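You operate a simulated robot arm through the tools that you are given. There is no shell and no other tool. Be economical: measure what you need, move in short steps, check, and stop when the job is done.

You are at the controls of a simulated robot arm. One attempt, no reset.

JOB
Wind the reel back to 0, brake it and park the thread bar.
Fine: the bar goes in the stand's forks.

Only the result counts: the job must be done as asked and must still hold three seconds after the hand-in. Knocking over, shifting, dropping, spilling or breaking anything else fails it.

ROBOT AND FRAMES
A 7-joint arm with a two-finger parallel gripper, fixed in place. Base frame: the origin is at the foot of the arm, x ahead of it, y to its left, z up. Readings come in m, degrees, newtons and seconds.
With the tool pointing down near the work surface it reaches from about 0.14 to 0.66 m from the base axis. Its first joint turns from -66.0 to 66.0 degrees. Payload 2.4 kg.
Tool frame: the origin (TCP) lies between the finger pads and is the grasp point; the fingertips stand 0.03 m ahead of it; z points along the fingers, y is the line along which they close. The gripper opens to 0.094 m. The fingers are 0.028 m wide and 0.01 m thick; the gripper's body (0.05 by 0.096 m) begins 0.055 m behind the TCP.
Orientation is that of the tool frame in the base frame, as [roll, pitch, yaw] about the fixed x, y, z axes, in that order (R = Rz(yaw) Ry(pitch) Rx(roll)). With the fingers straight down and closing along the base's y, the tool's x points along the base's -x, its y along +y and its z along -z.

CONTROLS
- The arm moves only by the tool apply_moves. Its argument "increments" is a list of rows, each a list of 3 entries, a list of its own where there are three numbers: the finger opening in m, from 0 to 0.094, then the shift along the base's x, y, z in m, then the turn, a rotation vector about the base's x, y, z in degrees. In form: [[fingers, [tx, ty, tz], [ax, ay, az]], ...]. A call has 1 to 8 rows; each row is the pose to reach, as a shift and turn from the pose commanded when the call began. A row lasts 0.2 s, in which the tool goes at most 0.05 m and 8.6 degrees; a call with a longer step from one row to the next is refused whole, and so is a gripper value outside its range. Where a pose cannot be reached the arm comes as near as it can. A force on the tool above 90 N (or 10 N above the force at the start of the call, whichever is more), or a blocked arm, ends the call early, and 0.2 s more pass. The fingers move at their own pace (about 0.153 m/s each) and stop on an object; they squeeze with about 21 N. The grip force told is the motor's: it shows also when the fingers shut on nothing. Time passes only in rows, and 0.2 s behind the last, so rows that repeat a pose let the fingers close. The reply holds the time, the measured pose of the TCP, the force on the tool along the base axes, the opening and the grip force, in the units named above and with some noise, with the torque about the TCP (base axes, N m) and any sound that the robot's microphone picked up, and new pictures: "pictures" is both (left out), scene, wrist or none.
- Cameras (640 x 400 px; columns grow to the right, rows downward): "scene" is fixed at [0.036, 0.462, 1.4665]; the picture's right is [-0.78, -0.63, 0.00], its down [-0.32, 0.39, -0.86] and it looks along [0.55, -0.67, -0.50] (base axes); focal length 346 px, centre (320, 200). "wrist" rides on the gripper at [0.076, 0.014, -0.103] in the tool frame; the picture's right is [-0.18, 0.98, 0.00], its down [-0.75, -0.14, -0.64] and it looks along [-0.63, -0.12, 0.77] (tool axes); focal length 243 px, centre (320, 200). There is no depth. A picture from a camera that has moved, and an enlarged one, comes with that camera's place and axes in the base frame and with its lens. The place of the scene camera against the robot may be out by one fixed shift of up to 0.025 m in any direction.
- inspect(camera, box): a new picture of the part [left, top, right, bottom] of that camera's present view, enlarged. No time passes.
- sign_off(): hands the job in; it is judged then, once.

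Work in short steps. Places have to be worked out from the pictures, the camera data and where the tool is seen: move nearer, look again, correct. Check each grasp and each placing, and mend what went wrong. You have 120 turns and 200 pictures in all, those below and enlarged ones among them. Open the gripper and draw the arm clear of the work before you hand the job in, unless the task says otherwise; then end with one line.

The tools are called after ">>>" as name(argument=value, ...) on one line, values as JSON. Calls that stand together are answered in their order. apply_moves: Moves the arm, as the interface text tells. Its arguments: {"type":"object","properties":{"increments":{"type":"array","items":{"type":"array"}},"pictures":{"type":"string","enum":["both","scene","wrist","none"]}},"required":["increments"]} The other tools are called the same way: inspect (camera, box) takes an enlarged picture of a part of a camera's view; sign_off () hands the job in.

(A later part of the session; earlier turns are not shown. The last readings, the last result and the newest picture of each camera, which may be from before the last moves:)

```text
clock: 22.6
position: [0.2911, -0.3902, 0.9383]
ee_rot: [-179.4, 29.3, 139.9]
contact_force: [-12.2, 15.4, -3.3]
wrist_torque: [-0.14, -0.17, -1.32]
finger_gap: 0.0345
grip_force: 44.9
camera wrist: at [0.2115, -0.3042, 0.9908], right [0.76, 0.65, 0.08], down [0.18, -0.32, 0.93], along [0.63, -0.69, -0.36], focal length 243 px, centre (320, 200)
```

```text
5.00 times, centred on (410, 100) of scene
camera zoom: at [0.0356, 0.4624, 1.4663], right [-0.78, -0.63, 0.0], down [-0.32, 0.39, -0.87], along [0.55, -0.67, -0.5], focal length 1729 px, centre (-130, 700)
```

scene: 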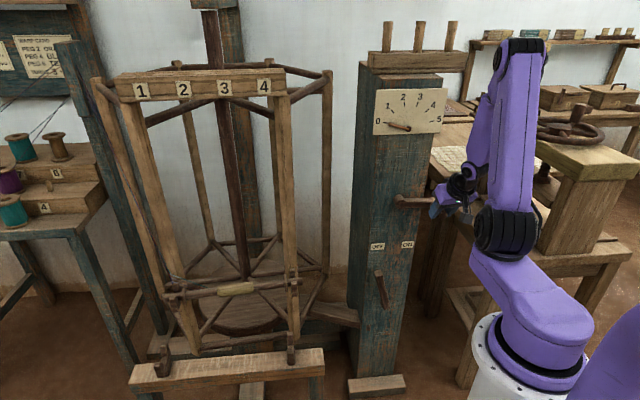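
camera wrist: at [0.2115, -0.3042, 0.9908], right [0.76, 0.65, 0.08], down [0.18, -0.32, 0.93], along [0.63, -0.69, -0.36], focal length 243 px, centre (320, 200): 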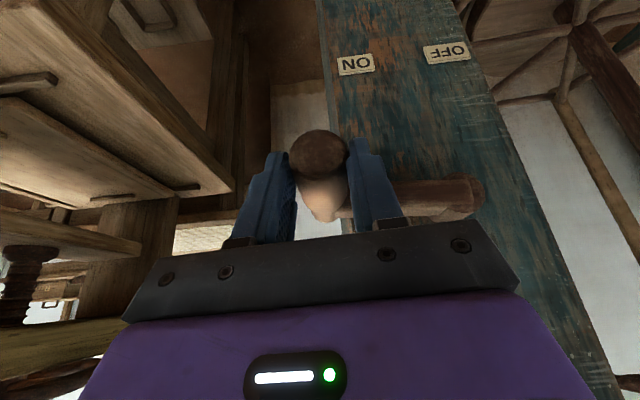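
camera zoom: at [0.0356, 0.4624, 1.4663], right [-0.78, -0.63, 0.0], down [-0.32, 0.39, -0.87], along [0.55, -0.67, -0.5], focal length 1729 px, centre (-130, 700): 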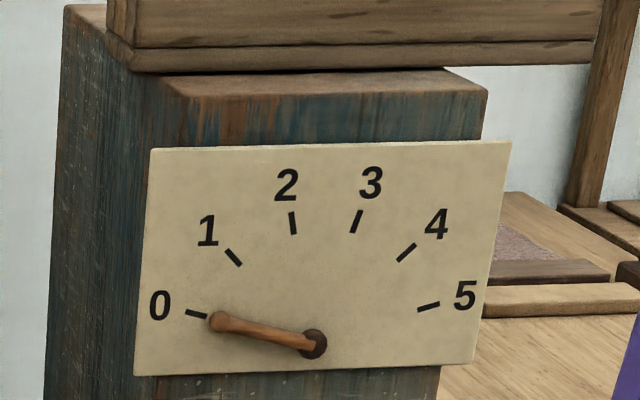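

The dial reads 0 within my resolution. I'll compare the bar and reel orientation with the start and the stand to fine-tune.

>>> inspect(camera="scene", box=[120, 230, 360, 400])

>>> inspect(camera="scene", box=[360, 90, 440, 140])

>>> inspect(camera="scene", box=[350, 180, 460, 320])

```text
2.35 times, centred on (240, 315) of scene
camera zoom: at [0.0356, 0.4624, 1.4663], right [-0.78, -0.63, 0.0], down [-0.32, 0.39, -0.87], along [0.55, -0.67, -0.5], focal length 814 px, centre (508, -71)
```

zoom: 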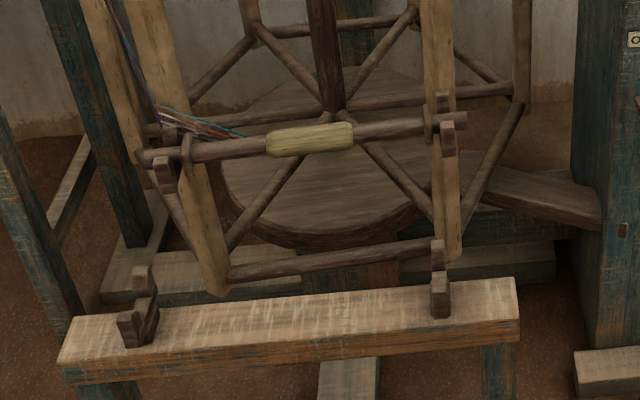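

```text
8.00 times, centred on (400, 115) of scene
camera zoom: at [0.0356, 0.4624, 1.4663], right [-0.78, -0.63, 0.0], down [-0.32, 0.39, -0.87], along [0.55, -0.67, -0.5], focal length 2766 px, centre (-320, 880)
```

zoom: 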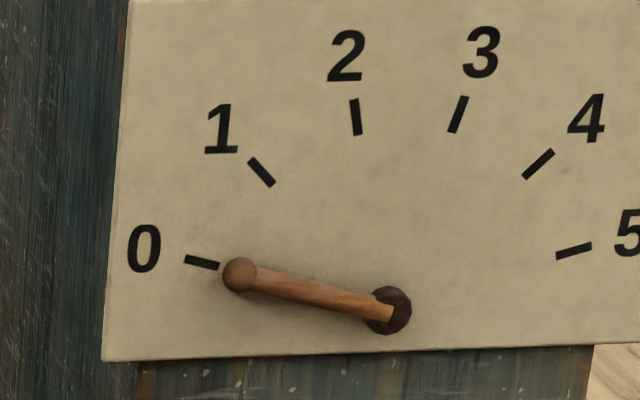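

```text
2.86 times, centred on (405, 250) of scene
camera zoom: at [0.0356, 0.4624, 1.4663], right [-0.78, -0.63, 0.0], down [-0.32, 0.39, -0.87], along [0.55, -0.67, -0.5], focal length 988 px, centre (77, 57)
```

zoom: 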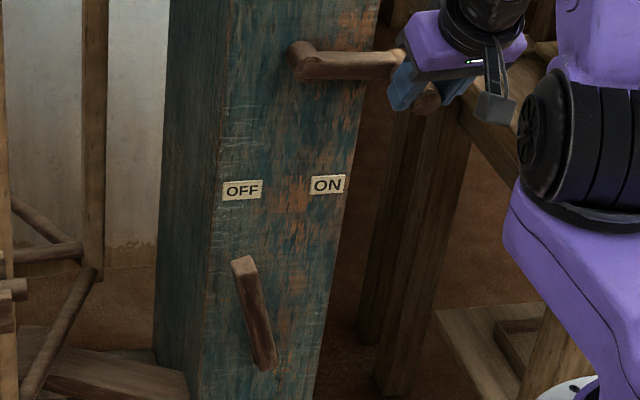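

The reel is ~4.7° short of its starting orientation; the bar direction is 48.6° against 45° for the stand. A small nudge up on the handle should align it.

>>> apply_moves(increments=[[0.0, [0, 0, 0.005], [0, 0, 0]], [0.0, [0, 0, 0.009], [0, 0, 0]], [0.0, [0, 0, 0.009], [0, 0, 0]]], pictures="none")

>>> inspect(camera="scene", box=[120, 230, 360, 400])

>>> inspect(camera="scene", box=[360, 90, 440, 140])

```text
clock: 23.4
position: [0.2906, -0.3911, 0.9477]
ee_rot: [-179.2, 29.2, 140.1]
contact_force: [-17.2, 14.3, 0.3]
wrist_torque: [-0.19, -0.19, -1.41]
finger_gap: 0.0348
grip_force: 44.9
```

```text
2.35 times, centred on (240, 315) of scene
camera zoom: at [0.0355, 0.4624, 1.4663], right [-0.78, -0.63, 0.0], down [-0.32, 0.39, -0.87], along [0.55, -0.67, -0.5], focal length 814 px, centre (508, -71)
```

zoom: 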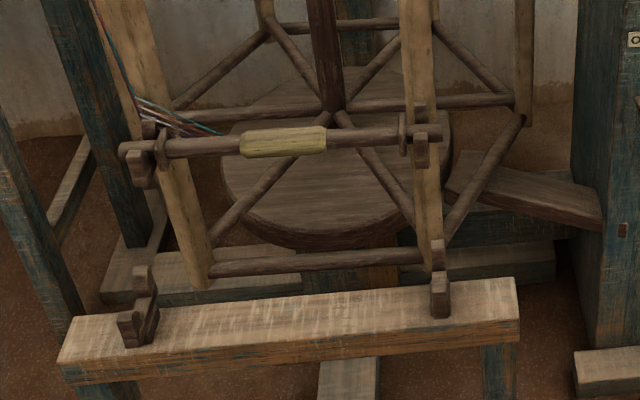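

```text
8.00 times, centred on (400, 115) of scene
camera zoom: at [0.0355, 0.4624, 1.4663], right [-0.78, -0.63, 0.0], down [-0.32, 0.39, -0.87], along [0.55, -0.67, -0.5], focal length 2766 px, centre (-320, 880)
```

zoom: 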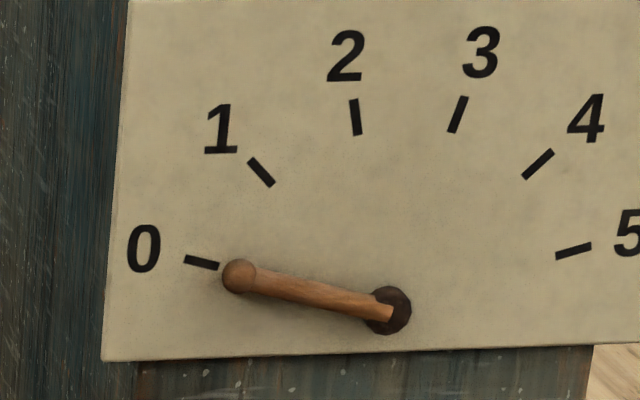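

The reel is back at its starting orientation and the dial shows 0. Releasing the handle and lifting clear.

>>> apply_moves(increments=[[0.0, [0, 0, -0.003], [0, 0, 0]], [0.07, [0, 0, -0.003], [0, 0, 0]], [0.09, [0, 0, -0.003], [0, 0, 0]], [0.09, [0, 0, 0.035], [0, 0, 0]], [0.09, [0, 0, 0.08], [0, 0, 0]], [0.09, [0.0, 0, 0.13], [0, 0, 0]]])

>>> inspect(camera="scene", box=[360, 90, 440, 140])

```text
clock: 24.8
position: [0.3107, -0.3933, 1.0863]
ee_rot: [171.4, 32.8, 128.6]
contact_force: [-4.3, 0.5, -1.5]
wrist_torque: [-0.08, -0.21, 0.17]
finger_gap: 0.0898
grip_force: 0.1
out of reach, approached as far as the arm can: row 5
camera wrist: at [0.2341, -0.3011, 1.1316], right [0.81, 0.55, 0.22], down [0.01, -0.38, 0.92], along [0.59, -0.74, -0.31], focal length 243 px, centre (320, 200)
```

scene: 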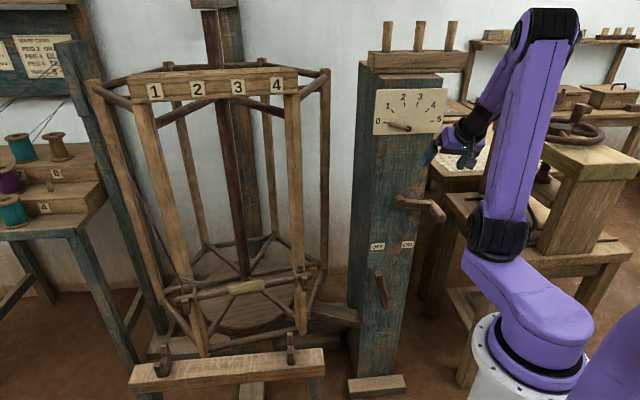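
wrist: 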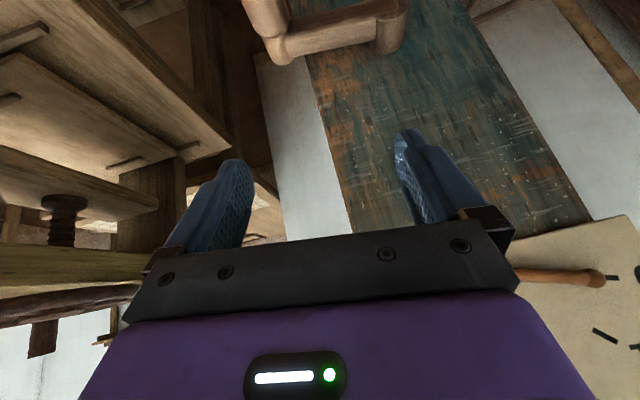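

```text
8.00 times, centred on (400, 115) of scene
camera zoom: at [0.0358, 0.462, 1.4665], right [-0.78, -0.63, 0.0], down [-0.32, 0.39, -0.86], along [0.55, -0.67, -0.5], focal length 2766 px, centre (-320, 880)
```

zoom: 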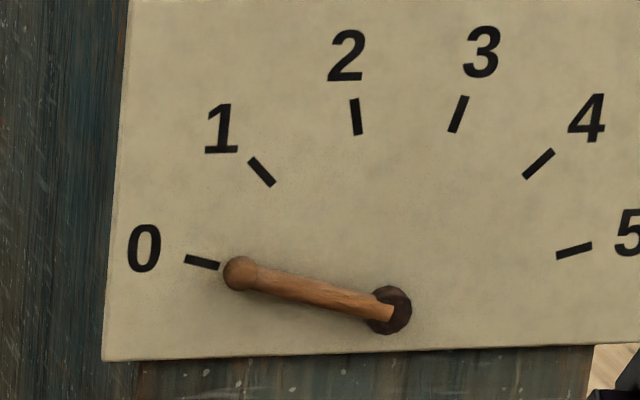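

The reel turned back a few degrees on release, judging by the labels. I'll wait a moment to see whether it is still moving.

>>> apply_moves(increments=[[0.09, [0, 0, 0], [0, 0, 0]], [0.09, [0, 0, 0], [0, 0, 0]]], pictures="scene")

>>> inspect(camera="scene", box=[120, 230, 360, 400])

>>> inspect(camera="scene", box=[350, 180, 460, 320])

```text
clock: 25.4
position: [0.2948, -0.3941, 1.0787]
ee_rot: [-179.3, 29.5, 140.3]
contact_force: [-0.3, 0.9, -0.8]
wrist_torque: [0.02, -0.01, 0.0]
finger_gap: 0.09
grip_force: 0.1
```

scene: 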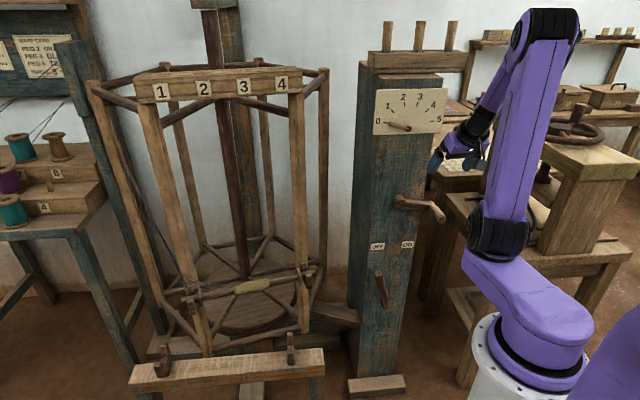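

```text
2.35 times, centred on (240, 315) of scene
camera zoom: at [0.036, 0.462, 1.4665], right [-0.78, -0.63, 0.0], down [-0.32, 0.39, -0.86], along [0.55, -0.67, -0.5], focal length 814 px, centre (508, -71)
```

zoom: 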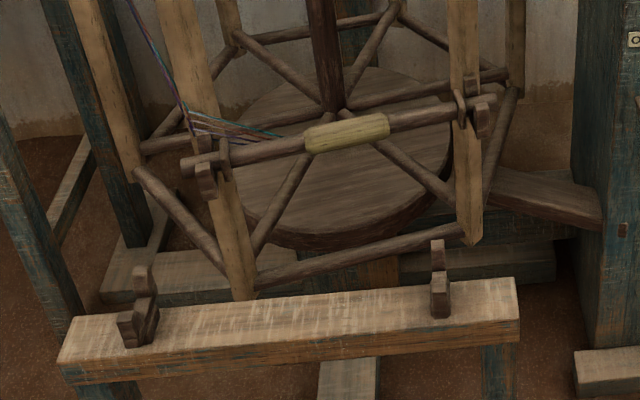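

```text
2.86 times, centred on (405, 250) of scene
camera zoom: at [0.036, 0.462, 1.4665], right [-0.78, -0.63, 0.0], down [-0.32, 0.39, -0.86], along [0.55, -0.67, -0.5], focal length 988 px, centre (77, 57)
```

zoom: 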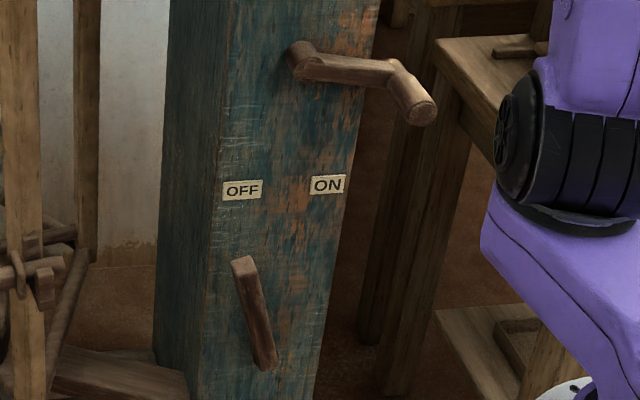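

It's still creeping slowly. Checking whether it settles.

>>> apply_moves(increments=[[0.09, [0, 0, 0], [0, 0, 0]], [0.09, [0, 0, 0], [0, 0, 0]], [0.09, [0, 0, 0], [0, 0, 0]], [0.09, [0, 0, 0], [0, 0, 0]]], pictures="scene")

>>> inspect(camera="scene", box=[120, 230, 360, 400])

```text
clock: 26.4
position: [0.294, -0.3943, 1.077]
ee_rot: [-179.3, 29.6, 140.4]
contact_force: [0.3, -0.4, -0.3]
wrist_torque: [-0.01, -0.01, 0.02]
finger_gap: 0.0901
grip_force: 0.1
```

scene: 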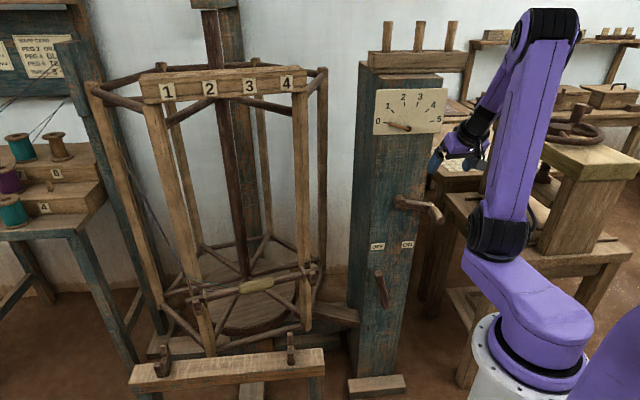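

```text
2.35 times, centred on (240, 315) of scene
camera zoom: at [0.036, 0.462, 1.4665], right [-0.78, -0.63, 0.0], down [-0.32, 0.39, -0.86], along [0.55, -0.67, -0.5], focal length 814 px, centre (508, -71)
```

zoom: 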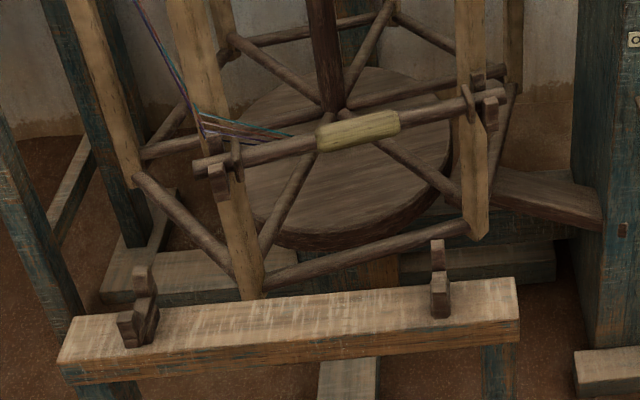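

The drift is decaying, about 20° in total. I'll regrip the handle and correct; first I lower to just above it to see its position.

>>> apply_moves(increments=[[0.09, [0.003, 0.005, -0.03], [0, 0, 0]], [0.09, [0.003, 0.005, -0.06], [0, 0, 0]], [0.09, [0.003, 0.005, -0.085], [0, 0, 0]]])

>>> inspect(camera="scene", box=[120, 230, 360, 400])

```text
clock: 27.2
position: [0.2978, -0.385, 0.9929]
ee_rot: [-179.3, 29.5, 140.4]
contact_force: [-0.2, 0.3, 0.5]
wrist_torque: [-0.01, -0.01, 0.0]
finger_gap: 0.0899
grip_force: 0.1
camera wrist: at [0.217, -0.2998, 1.0447], right [0.76, 0.65, 0.08], down [0.18, -0.32, 0.93], along [0.63, -0.69, -0.36], focal length 243 px, centre (320, 200)
```

scene: 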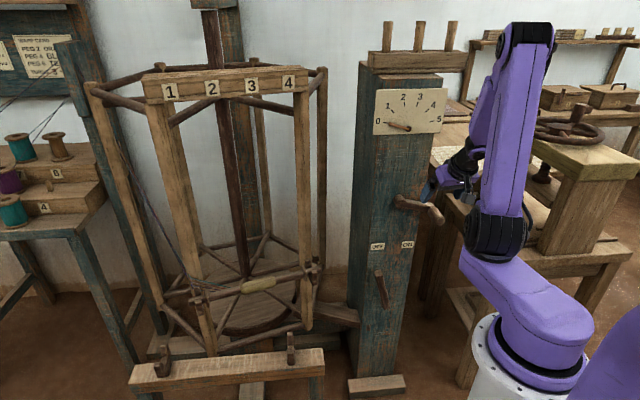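
wrist: 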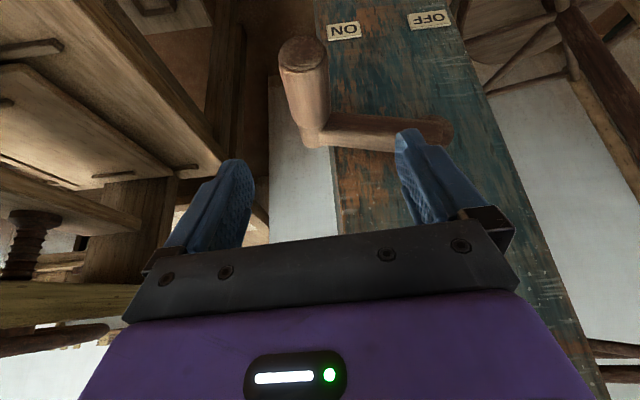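

```text
2.35 times, centred on (240, 315) of scene
camera zoom: at [0.036, 0.462, 1.4665], right [-0.78, -0.63, 0.0], down [-0.32, 0.39, -0.86], along [0.55, -0.67, -0.5], focal length 814 px, centre (508, -71)
```

zoom: 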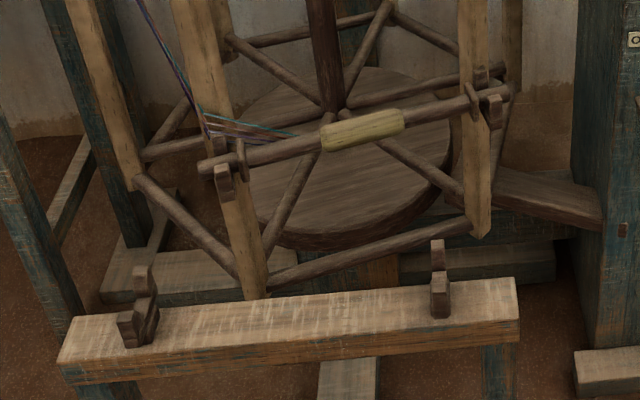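

Nearly stopped, with the handle end at z≈0.912 (θ≈-17°). Gripping it and bringing it back up, then holding.

>>> apply_moves(increments=[[0.09, [-0.0015, -0.0046, -0.042], [0, 0, 0]], [0.09, [-0.0015, -0.0046, -0.081], [0, 0, 0]], [0.0, [-0.0015, -0.0046, -0.081], [0, 0, 0]], [0.0, [-0.0015, -0.0046, -0.081], [0, 0, 0]], [0.0, [-0.003, -0.0063, -0.066], [0, 0, 0]], [0.0, [-0.005, -0.0083, -0.051], [0, 0, 0]], [0.0, [-0.005, -0.0083, -0.051], [0, 0, 0]], [0.0, [-0.005, -0.0083, -0.051], [0, 0, 0]]])

>>> inspect(camera="scene", box=[120, 230, 360, 400])

```text
clock: 29.0
position: [0.2924, -0.3922, 0.9425]
ee_rot: [-179.3, 29.4, 140.6]
contact_force: [10.2, 24.5, -1.1]
wrist_torque: [1.06, 0.76, -1.06]
finger_gap: 0.0345
grip_force: 44.9
camera wrist: at [0.2124, -0.3064, 0.9942], right [0.75, 0.65, 0.08], down [0.18, -0.32, 0.93], along [0.63, -0.69, -0.36], focal length 243 px, centre (320, 200)
```

scene: 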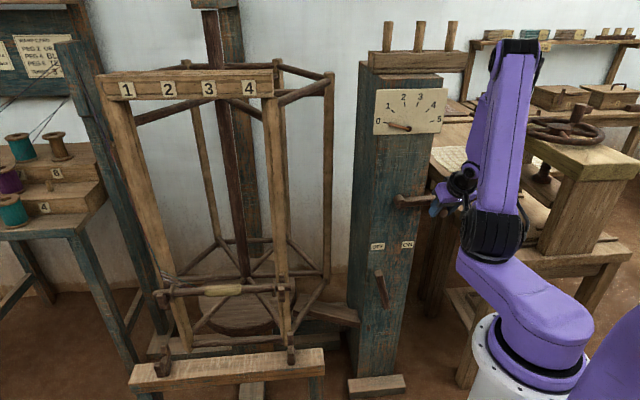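
wrist: 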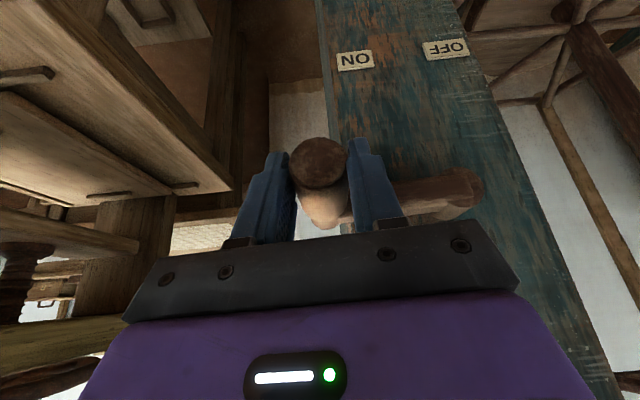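

```text
2.35 times, centred on (240, 315) of scene
camera zoom: at [0.0363, 0.4626, 1.4662], right [-0.78, -0.63, 0.0], down [-0.32, 0.39, -0.87], along [0.55, -0.67, -0.5], focal length 814 px, centre (508, -71)
```

zoom: 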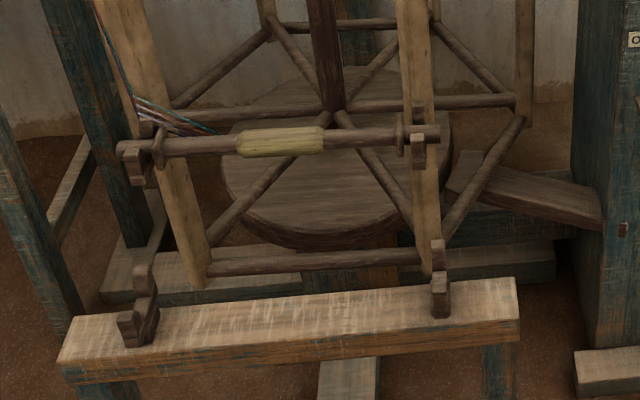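

Slightly past the original by ~2°, which is fine. This time I'll open only a little at first and check that it stays.

>>> apply_moves(increments=[[0.036, [0, 0, 0], [0, 0, 0]], [0.04, [0, 0, 0], [0, 0, 0]], [0.046, [0, 0, 0], [0, 0, 0]], [0.046, [0, 0, 0], [0, 0, 0]]])

>>> inspect(camera="scene", box=[120, 230, 360, 400])

```text
clock: 30.0
position: [0.2933, -0.3952, 0.9449]
ee_rot: [-179.4, 29.8, 140.3]
contact_force: [0.5, 0.2, 0.0]
wrist_torque: [0.04, -0.01, 0.0]
finger_gap: 0.046
grip_force: 0.0
camera wrist: at [0.2125, -0.3095, 0.995], right [0.76, 0.65, 0.08], down [0.17, -0.32, 0.93], along [0.63, -0.69, -0.35], focal length 243 px, centre (320, 200)
```

scene: 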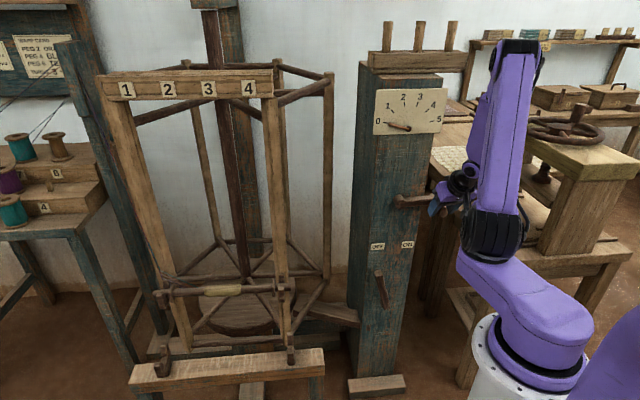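
wrist: 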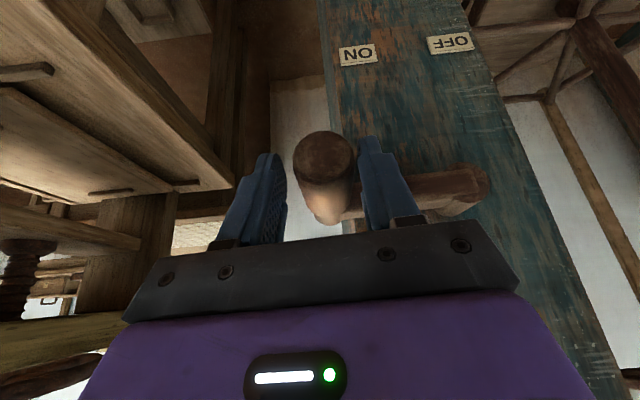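

```text
2.35 times, centred on (240, 315) of scene
camera zoom: at [0.036, 0.462, 1.4665], right [-0.78, -0.63, 0.0], down [-0.32, 0.39, -0.86], along [0.55, -0.67, -0.5], focal length 814 px, centre (508, -71)
```

zoom: 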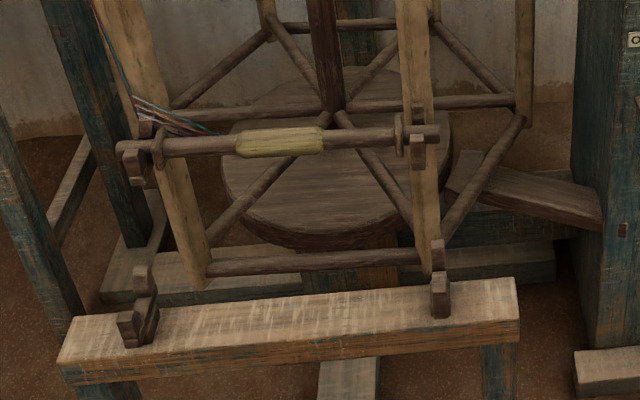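

It stays put. Opening fully and lifting slowly, drifting inward to avoid the reach limit seen earlier.

>>> apply_moves(increments=[[0.065, [0, 0, 0], [0, 0, 0]], [0.09, [0.0, 0.0, 0], [0, 0, 0]], [0.09, [0.002, 0.004, 0.02], [0, 0, 0]], [0.09, [0.004, 0.008, 0.045], [0, 0, 0]], [0.09, [0.006, 0.012, 0.075], [0, 0, 0]], [0.09, [0.012, 0.02, 0.105], [0, 0, 0]], [0.09, [0.03, 0.05, 0.13], [0, 0, 0]]], pictures="scene")

>>> inspect(camera="scene", box=[120, 230, 360, 400])

```text
clock: 31.6
position: [0.3213, -0.3469, 1.0712]
ee_rot: [-179.3, 29.6, 140.2]
contact_force: [-0.6, 0.1, 0.0]
wrist_torque: [-0.04, 0.02, 0.0]
finger_gap: 0.0902
grip_force: 0.1
```

scene: 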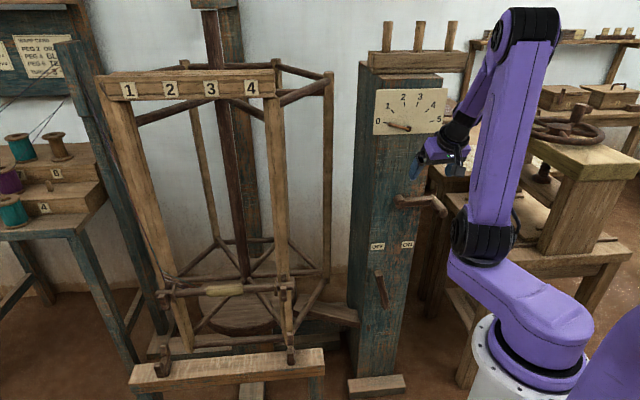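

```text
2.35 times, centred on (240, 315) of scene
camera zoom: at [0.036, 0.462, 1.4665], right [-0.78, -0.63, 0.0], down [-0.32, 0.39, -0.86], along [0.55, -0.67, -0.5], focal length 814 px, centre (508, -71)
```

zoom: 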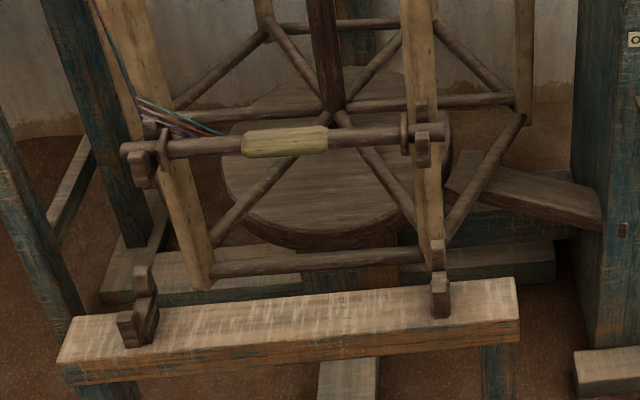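

The reel is held at its starting orientation with only a hair of creep. I'll close the fingers and go left of the crank and down to push the brake lever back ON.

>>> apply_moves(increments=[[0.09, [0.018, 0.0315, 0], [0, 0, 0]], [0.05, [0.036, 0.063, 0], [0, 0, 0]], [0.0, [0.054, 0.0945, 0], [0, 0, 0]], [0.0, [0.0715, 0.126, 0], [0, 0, 0]], [0.0, [0.072, 0.126, -0.03], [-1.5, 5.9, 0]], [0.0, [0.074, 0.127, -0.07], [-3, 11.8, 0]], [0.0, [0.078, 0.125, -0.115], [-4.4, 17.7, 0]], [0.0, [0.08, 0.125, -0.16], [-4.4, 17.7, 0]]])

```text
clock: 33.6
position: [0.3223, -0.3178, 0.9204]
ee_rot: [-157.1, 18.0, 149.8]
contact_force: [0.9, 0.5, 0.0]
wrist_torque: [-0.03, 0.04, 0.0]
finger_gap: 0.0003
grip_force: 20.6
out of reach, approached as far as the arm can: row 4, 5, 6, 7
stopped in row 8: the arm was blocked; the commanded pose is now the measured one
camera wrist: at [0.2622, -0.2228, 0.982], right [0.71, 0.64, -0.3], down [0.51, -0.16, 0.85], along [0.49, -0.76, -0.43], focal length 243 px, centre (320, 200)
```

scene: 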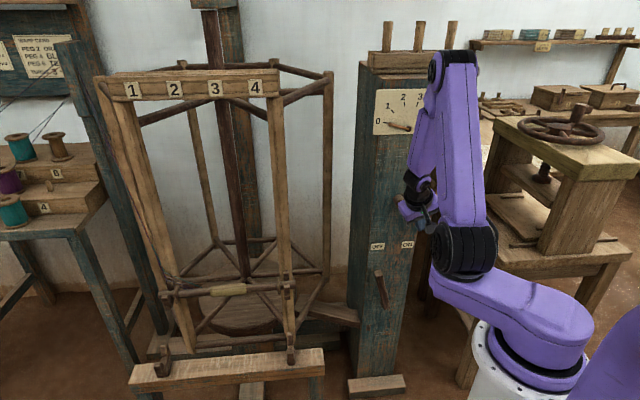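
wrist: 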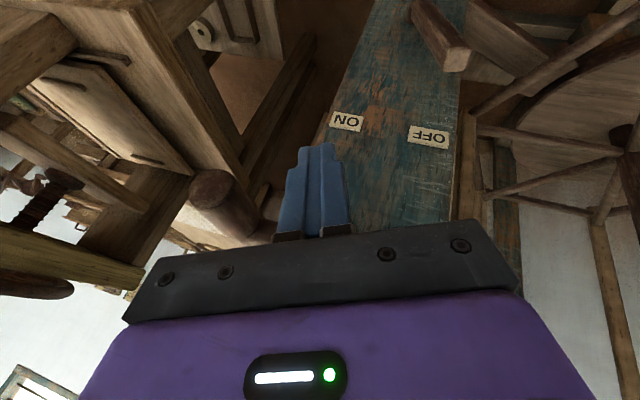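

The arm ran into a limit on that path and stopped near the crank without contact force. I'll back up and away from the post.

>>> apply_moves(increments=[[0.0, [0.01, 0.015, 0.03], [0, 0, 0]], [0.0, [0.02, 0.035, 0.06], [0, 0, 0]], [0.0, [0.035, 0.055, 0.09], [0, 0, 0]], [0.0, [0.05, 0.075, 0.12], [0, 0, 0]], [0.0, [0.06, 0.09, 0.15], [0, 0, 0]]])

```text
clock: 34.8
position: [0.3827, -0.2265, 1.0725]
ee_rot: [-157.4, 17.8, 149.8]
contact_force: [0.0, -1.2, 0.5]
wrist_torque: [0.03, -0.01, -0.02]
finger_gap: 0.0003
grip_force: 21.2
camera wrist: at [0.3226, -0.1317, 1.1332], right [0.71, 0.64, -0.3], down [0.51, -0.16, 0.85], along [0.49, -0.75, -0.44], focal length 243 px, centre (320, 200)
```

scene: 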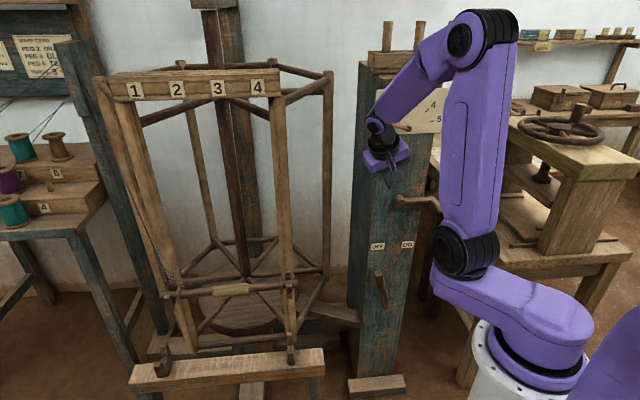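
wrist: 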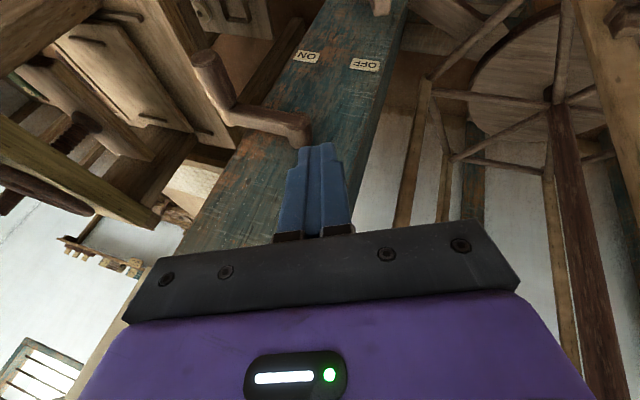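

The reel creeps very slowly, so I'll brake it promptly. Descending left of the crank to beside the lever.

>>> apply_moves(increments=[[0.0, [0.01, 0.0, -0.045], [0, 0, 0]], [0.0, [0.02, 0.0, -0.09], [0, 0, 0]], [0.0, [0.025, 0.0, -0.135], [0, 0, 0]], [0.0, [0.035, -0.005, -0.18], [0, 0, 0]], [0.0, [0.05, -0.015, -0.225], [0, 0, 0]], [0.0, [0.065, -0.025, -0.27], [0, 0, 0]], [0.0, [0.073, -0.031, -0.31], [0, 0, 0]]])

```text
clock: 36.4
position: [0.4552, -0.2607, 0.7593]
ee_rot: [-157.2, 17.8, 150.0]
contact_force: [0.1, -0.6, 0.0]
wrist_torque: [-0.01, 0.0, -0.01]
finger_gap: 0.0002
grip_force: 21.2
camera wrist: at [0.3941, -0.1652, 0.8207], right [0.71, 0.64, -0.3], down [0.51, -0.16, 0.85], along [0.49, -0.75, -0.43], focal length 243 px, centre (320, 200)
```

scene: 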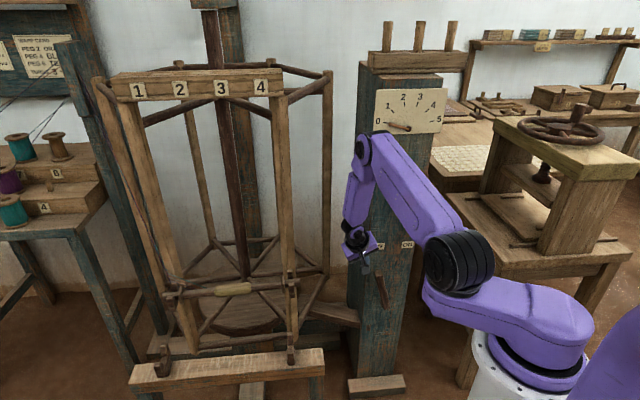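
wrist: 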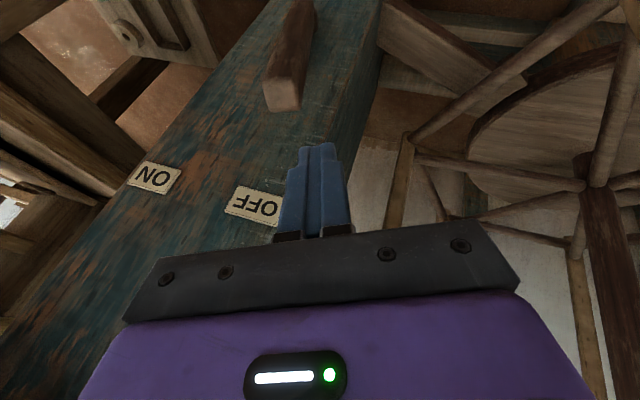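

The lever end is just right of OFF, with the closed fingers on its reel side. Lowering and pushing it towards ON.

>>> apply_moves(increments=[[0.0, [0, 0, -0.048], [0, 0, 0]], [0.0, [0, 0, -0.092], [0, 0, 0]], [0.0, [-0.0203, -0.0221, -0.092], [0, 0, 0]], [0.0, [-0.0406, -0.0442, -0.092], [0, 0, 0]], [0.0, [-0.0609, -0.0662, -0.092], [0, 0, 0]], [0.0, [-0.0779, -0.0846, -0.092], [0, 0, 0]], [0.0, [-0.0846, -0.092, -0.092], [0, 0, 0]]])

```text
clock: 38.0
position: [0.3753, -0.3468, 0.6676]
ee_rot: [-157.6, 17.9, 150.5]
contact_force: [7.6, 28.6, 17.7]
wrist_torque: [0.37, -0.06, -0.08]
finger_gap: 0.0
grip_force: 21.1
camera wrist: at [0.3142, -0.2523, 0.7296], right [0.7, 0.65, -0.3], down [0.51, -0.16, 0.85], along [0.5, -0.75, -0.44], focal length 243 px, centre (320, 200)
```

scene: 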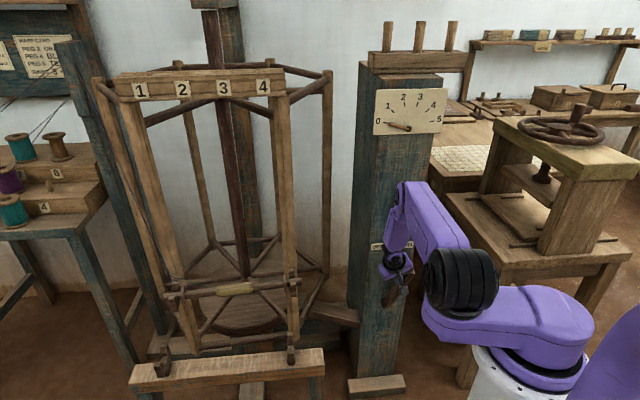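
wrist: 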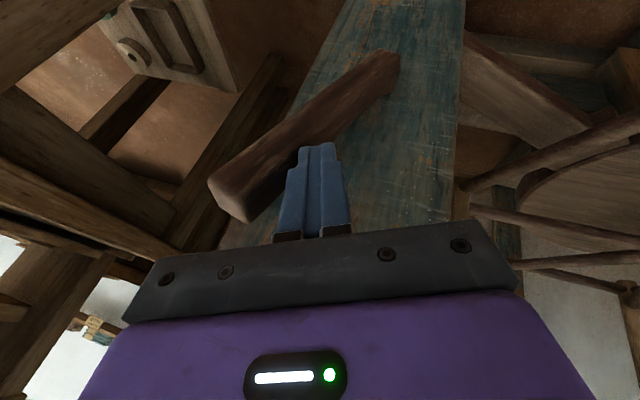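

It's resisting now, so probably near the ON stop. A little more push to be sure.

>>> apply_moves(increments=[[0.0, [-0.0055, -0.006, 0], [0, 0, 0]], [0.0, [-0.0095, -0.0103, 0], [0, 0, 0]]])

>>> inspect(camera="scene", box=[340, 230, 430, 330])

```text
clock: 38.6
position: [0.3753, -0.3479, 0.6684]
ee_rot: [-158.3, 18.0, 151.4]
contact_force: [18.1, 64.9, 40.1]
wrist_torque: [0.89, -0.18, -0.12]
finger_gap: 0.0
grip_force: 20.7
camera wrist: at [0.3109, -0.2552, 0.7293], right [0.69, 0.67, -0.29], down [0.51, -0.15, 0.85], along [0.52, -0.73, -0.44], focal length 243 px, centre (320, 200)
```

scene: 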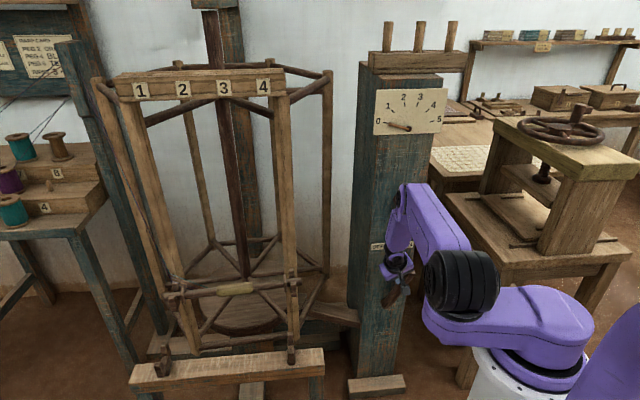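
wrist: 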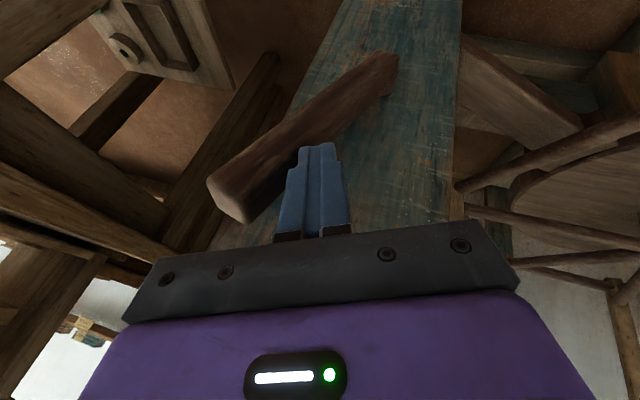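

```text
4.00 times, centred on (385, 280) of scene
camera zoom: at [0.0357, 0.4637, 1.4659], right [-0.78, -0.63, 0.0], down [-0.32, 0.39, -0.87], along [0.55, -0.67, -0.5], focal length 1383 px, centre (60, -120)
```

zoom: 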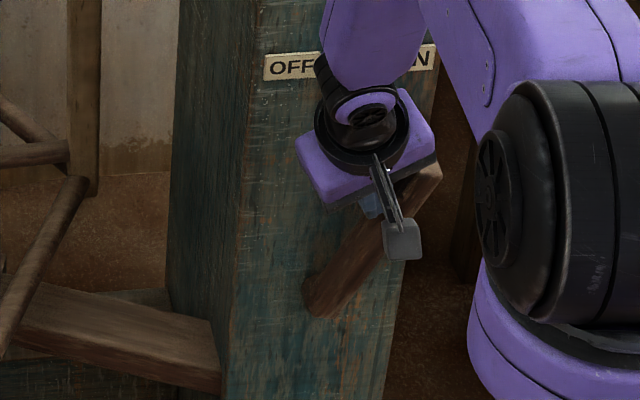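

The brake lever is firmly at the ON stop (77 N). Backing off and rising clear.

>>> apply_moves(increments=[[0.0, [0.02, 0.022, 0], [0, 0, 0]], [0.0, [0.045, 0.05, 0.02], [0, 0, 0]], [0.0, [0.065, 0.07, 0.055], [0, 0, 0]], [0.0, [0.075, 0.085, 0.1], [0, 0, 0]], [0.0, [0.075, 0.1, 0.145], [0, 0, 0]], [0.0, [0.06, 0.12, 0.185], [0, 0, 0]], [0.0, [0.045, 0.125, 0.23], [0, 0, 0]], [0.0, [0.03, 0.125, 0.275], [0, 0, 0]]])

>>> inspect(camera="scene", box=[350, 80, 460, 320])

>>> inspect(camera="scene", box=[120, 230, 360, 400])

```text
clock: 40.4
position: [0.3923, -0.2389, 0.943]
ee_rot: [-157.4, 17.9, 149.9]
contact_force: [-1.1, -0.7, 0.1]
wrist_torque: [0.0, -0.01, -0.01]
finger_gap: 0.0
grip_force: 20.5
camera wrist: at [0.3324, -0.1425, 1.0045], right [0.71, 0.64, -0.3], down [0.51, -0.16, 0.85], along [0.49, -0.75, -0.44], focal length 243 px, centre (320, 200)
```

scene: 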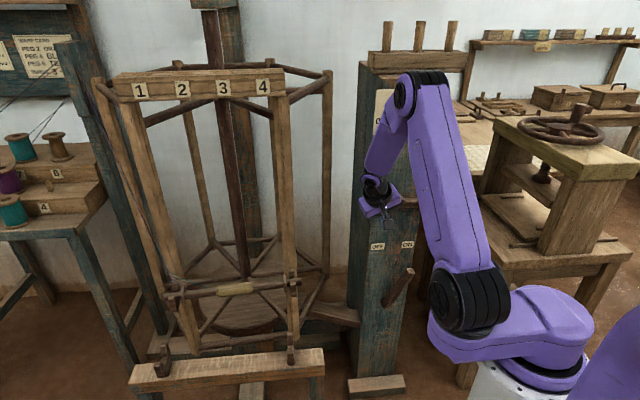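
wrist: 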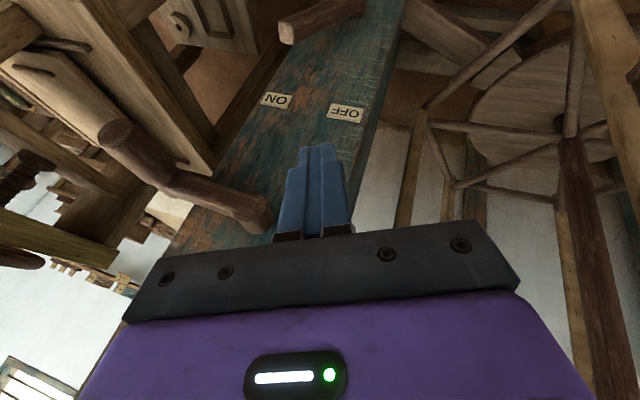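

```text
1.67 times, centred on (405, 200) of scene
camera zoom: at [0.0359, 0.462, 1.4665], right [-0.78, -0.63, 0.0], down [-0.32, 0.39, -0.86], along [0.55, -0.67, -0.5], focal length 576 px, centre (178, 200)
```

zoom: 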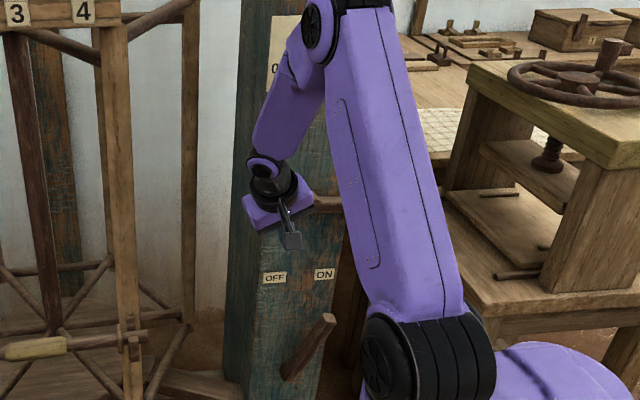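

```text
2.35 times, centred on (240, 315) of scene
camera zoom: at [0.0359, 0.462, 1.4665], right [-0.78, -0.63, 0.0], down [-0.32, 0.39, -0.86], along [0.55, -0.67, -0.5], focal length 814 px, centre (508, -71)
```

zoom: 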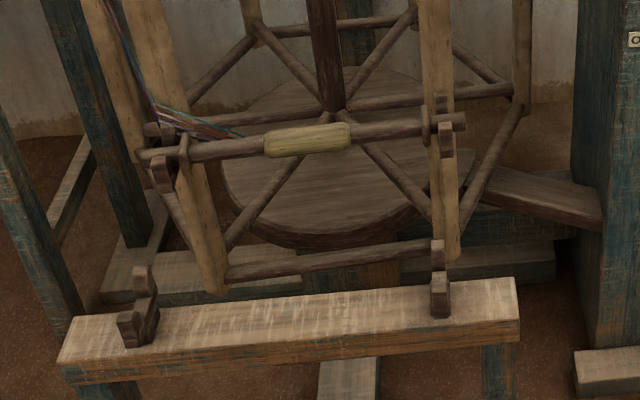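

Brake is ON and the reel sits at 0. Next is the bar: I move in front of the reel and turn the tool straight down with the jaws across the bar, first part of the turn now.

>>> apply_moves(increments=[[0.03, [-0.002, 0.03, 0.02], [2.05, 2.23, 7.84]], [0.06, [-0.004, 0.06, 0.04], [4.1, 4.46, 15.7]], [0.09, [-0.006, 0.09, 0.06], [6.15, 6.7, 23.5]], [0.09, [-0.008, 0.12, 0.08], [8.2, 8.9, 31.4]], [0.09, [-0.01, 0.15, 0.1], [10.2, 11.2, 39.2]], [0.09, [-0.01, 0.18, 0.12], [12.3, 13.4, 47.0]], [0.09, [-0.01, 0.21, 0.13], [14.35, 15.6, 54.9]]], pictures="scene")

```text
clock: 42.0
position: [0.3803, -0.0255, 1.0729]
ee_rot: [-170.5, 1.9, -156.8]
contact_force: [-0.1, 0.3, 0.4]
wrist_torque: [0.01, 0.01, -0.01]
finger_gap: 0.09
grip_force: 0.0
```

scene: 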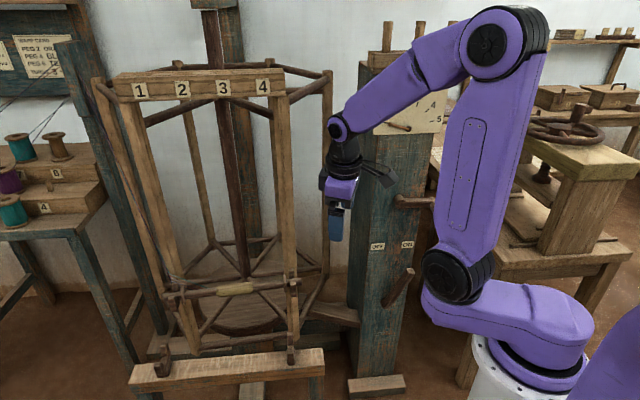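

Finishing the turn and moving to hover in front of and above the bar for a close look.

>>> apply_moves(increments=[[0.09, [0.03, 0.03, 0.0], [1.7, 1.8, 6.4]], [0.09, [0.06, 0.06, 0.0], [3.3, 3.65, 12.8]], [0.09, [0.09, 0.085, -0.01], [5.0, 5.5, 19.1]], [0.09, [0.12, 0.105, -0.03], [6.65, 7.3, 25.5]], [0.09, [0.15, 0.125, -0.05], [6.65, 7.3, 25.5]], [0.09, [0.18, 0.145, -0.05], [6.65, 7.3, 25.5]]])

```text
clock: 43.4
position: [0.5631, 0.1198, 1.0235]
ee_rot: [-180.0, 0.0, -131.5]
contact_force: [-0.2, -0.6, -0.3]
wrist_torque: [0.01, -0.01, -0.01]
finger_gap: 0.0902
grip_force: 0.1
camera wrist: at [0.501, 0.0719, 1.1259], right [-0.61, 0.79, 0.0], down [0.6, 0.47, 0.64], along [0.51, 0.39, -0.77], focal length 243 px, centre (320, 200)
```

scene: 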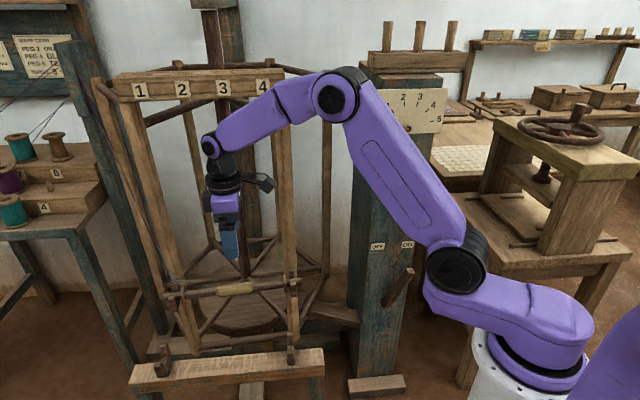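
wrist: 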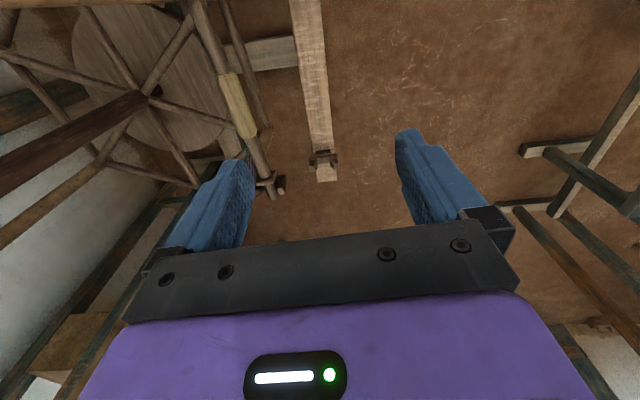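

The bar's yellow grip is at ≈ (0.68,0.05) for z≈0.745, running at ~48°, matching the tool. Moving closer for a second fix.

>>> apply_moves(increments=[[0.09, [0.02, -0.01, -0.03], [0, 0, 0]], [0.09, [0.045, -0.02, -0.06], [0, 0, 0]], [0.09, [0.07, -0.03, -0.09], [0, 0, 0]], [0.09, [0.092, -0.045, -0.12], [0, 0, 0]]])

```text
clock: 44.4
position: [0.6528, 0.0739, 0.9036]
ee_rot: [-179.8, 0.2, -131.4]
contact_force: [-0.4, -0.3, -0.7]
wrist_torque: [0.0, 0.0, -0.02]
finger_gap: 0.0898
grip_force: 0.0
camera wrist: at [0.591, 0.0262, 1.0058], right [-0.61, 0.79, 0.0], down [0.6, 0.47, 0.64], along [0.51, 0.39, -0.77], focal length 243 px, centre (320, 200)
```

scene: 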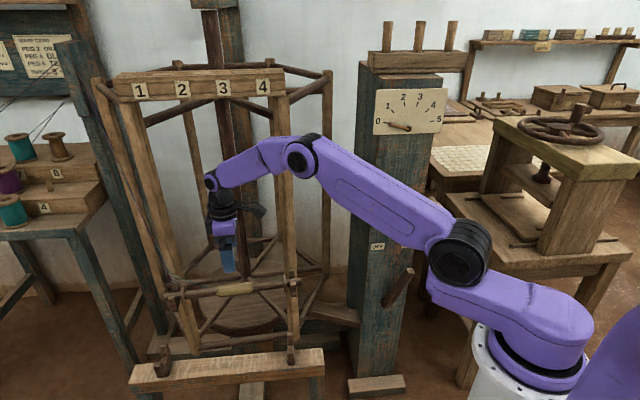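
wrist: 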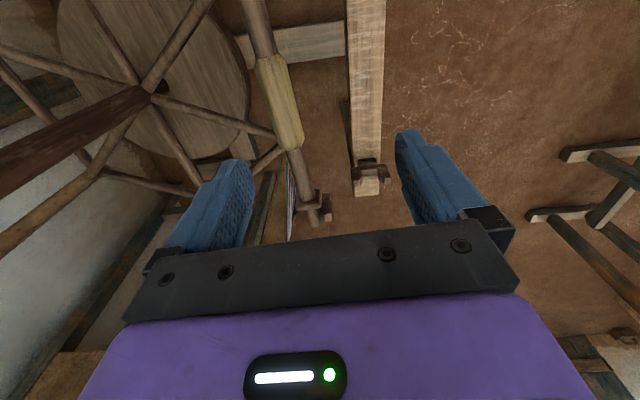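

Bar height is ~0.70–0.745. Continuing down over the bar to refine as it centres between the fingers.

>>> apply_moves(increments=[[0.09, [0.02, -0.015, -0.03], [0, 0, 0]], [0.09, [0.041, -0.03, -0.06], [0, 0, 0]], [0.09, [0.041, -0.03, -0.09], [0, 0, 0]]])

```text
clock: 45.2
position: [0.6849, 0.0437, 0.8241]
ee_rot: [-179.9, 0.0, -131.5]
contact_force: [0.2, 0.8, -0.5]
wrist_torque: [0.01, 0.0, -0.02]
finger_gap: 0.0902
grip_force: 0.0
out of reach, approached as far as the arm can: row 2, 3
camera wrist: at [0.6234, -0.004, 0.9267], right [-0.61, 0.79, 0.0], down [0.6, 0.47, 0.64], along [0.51, 0.39, -0.77], focal length 243 px, centre (320, 200)
```

scene: 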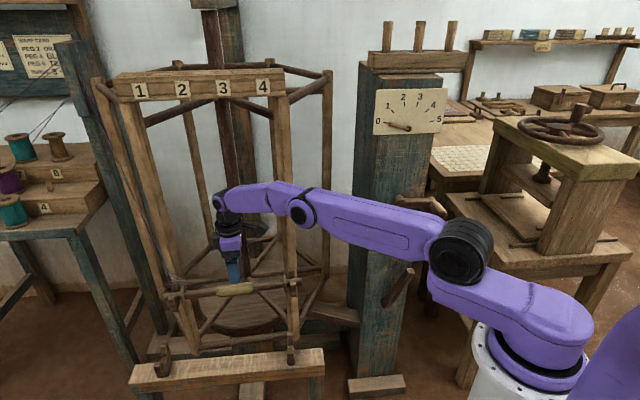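
wrist: 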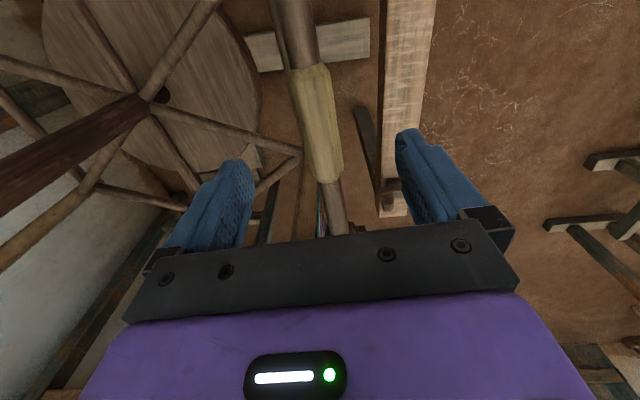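

The bar centre now fixes at (0.694,0.0445,0.724), just at the arm's reach limit, so I'll grip slightly towards its near end. First I check the clearance between the wrist camera and the right reel post.

>>> inspect(camera="scene", box=[150, 160, 350, 310])

>>> inspect(camera="wrist", box=[220, 0, 480, 240])

```text
2.67 times, centred on (250, 235) of scene
camera zoom: at [0.036, 0.462, 1.4665], right [-0.78, -0.63, 0.0], down [-0.32, 0.39, -0.86], along [0.55, -0.67, -0.5], focal length 922 px, centre (507, 107)
```

zoom: 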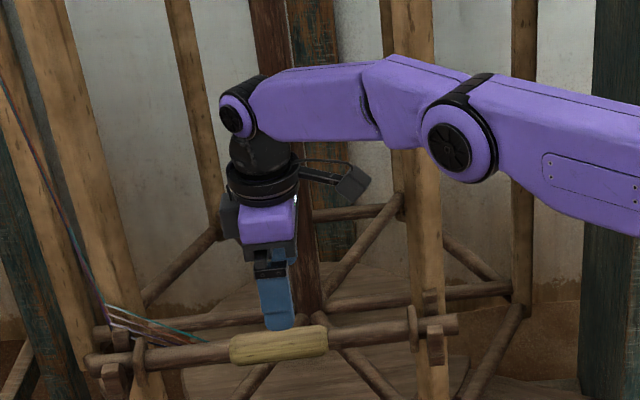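

```text
1.67 times, centred on (350, 120) of wrist
camera zoom: at [0.6234, -0.004, 0.9267], right [-0.61, 0.79, 0.0], down [0.6, 0.47, 0.64], along [0.51, 0.39, -0.77], focal length 404 px, centre (270, 333)
```

zoom: 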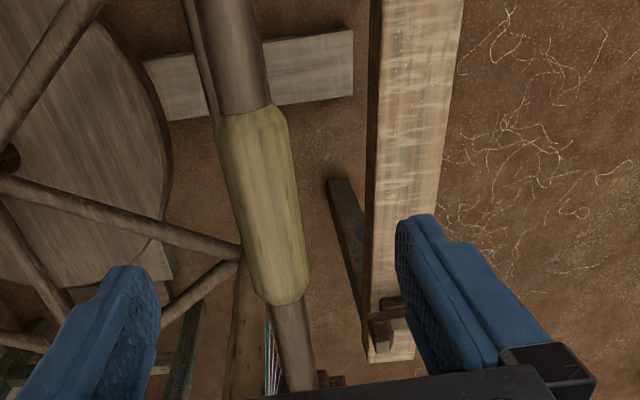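

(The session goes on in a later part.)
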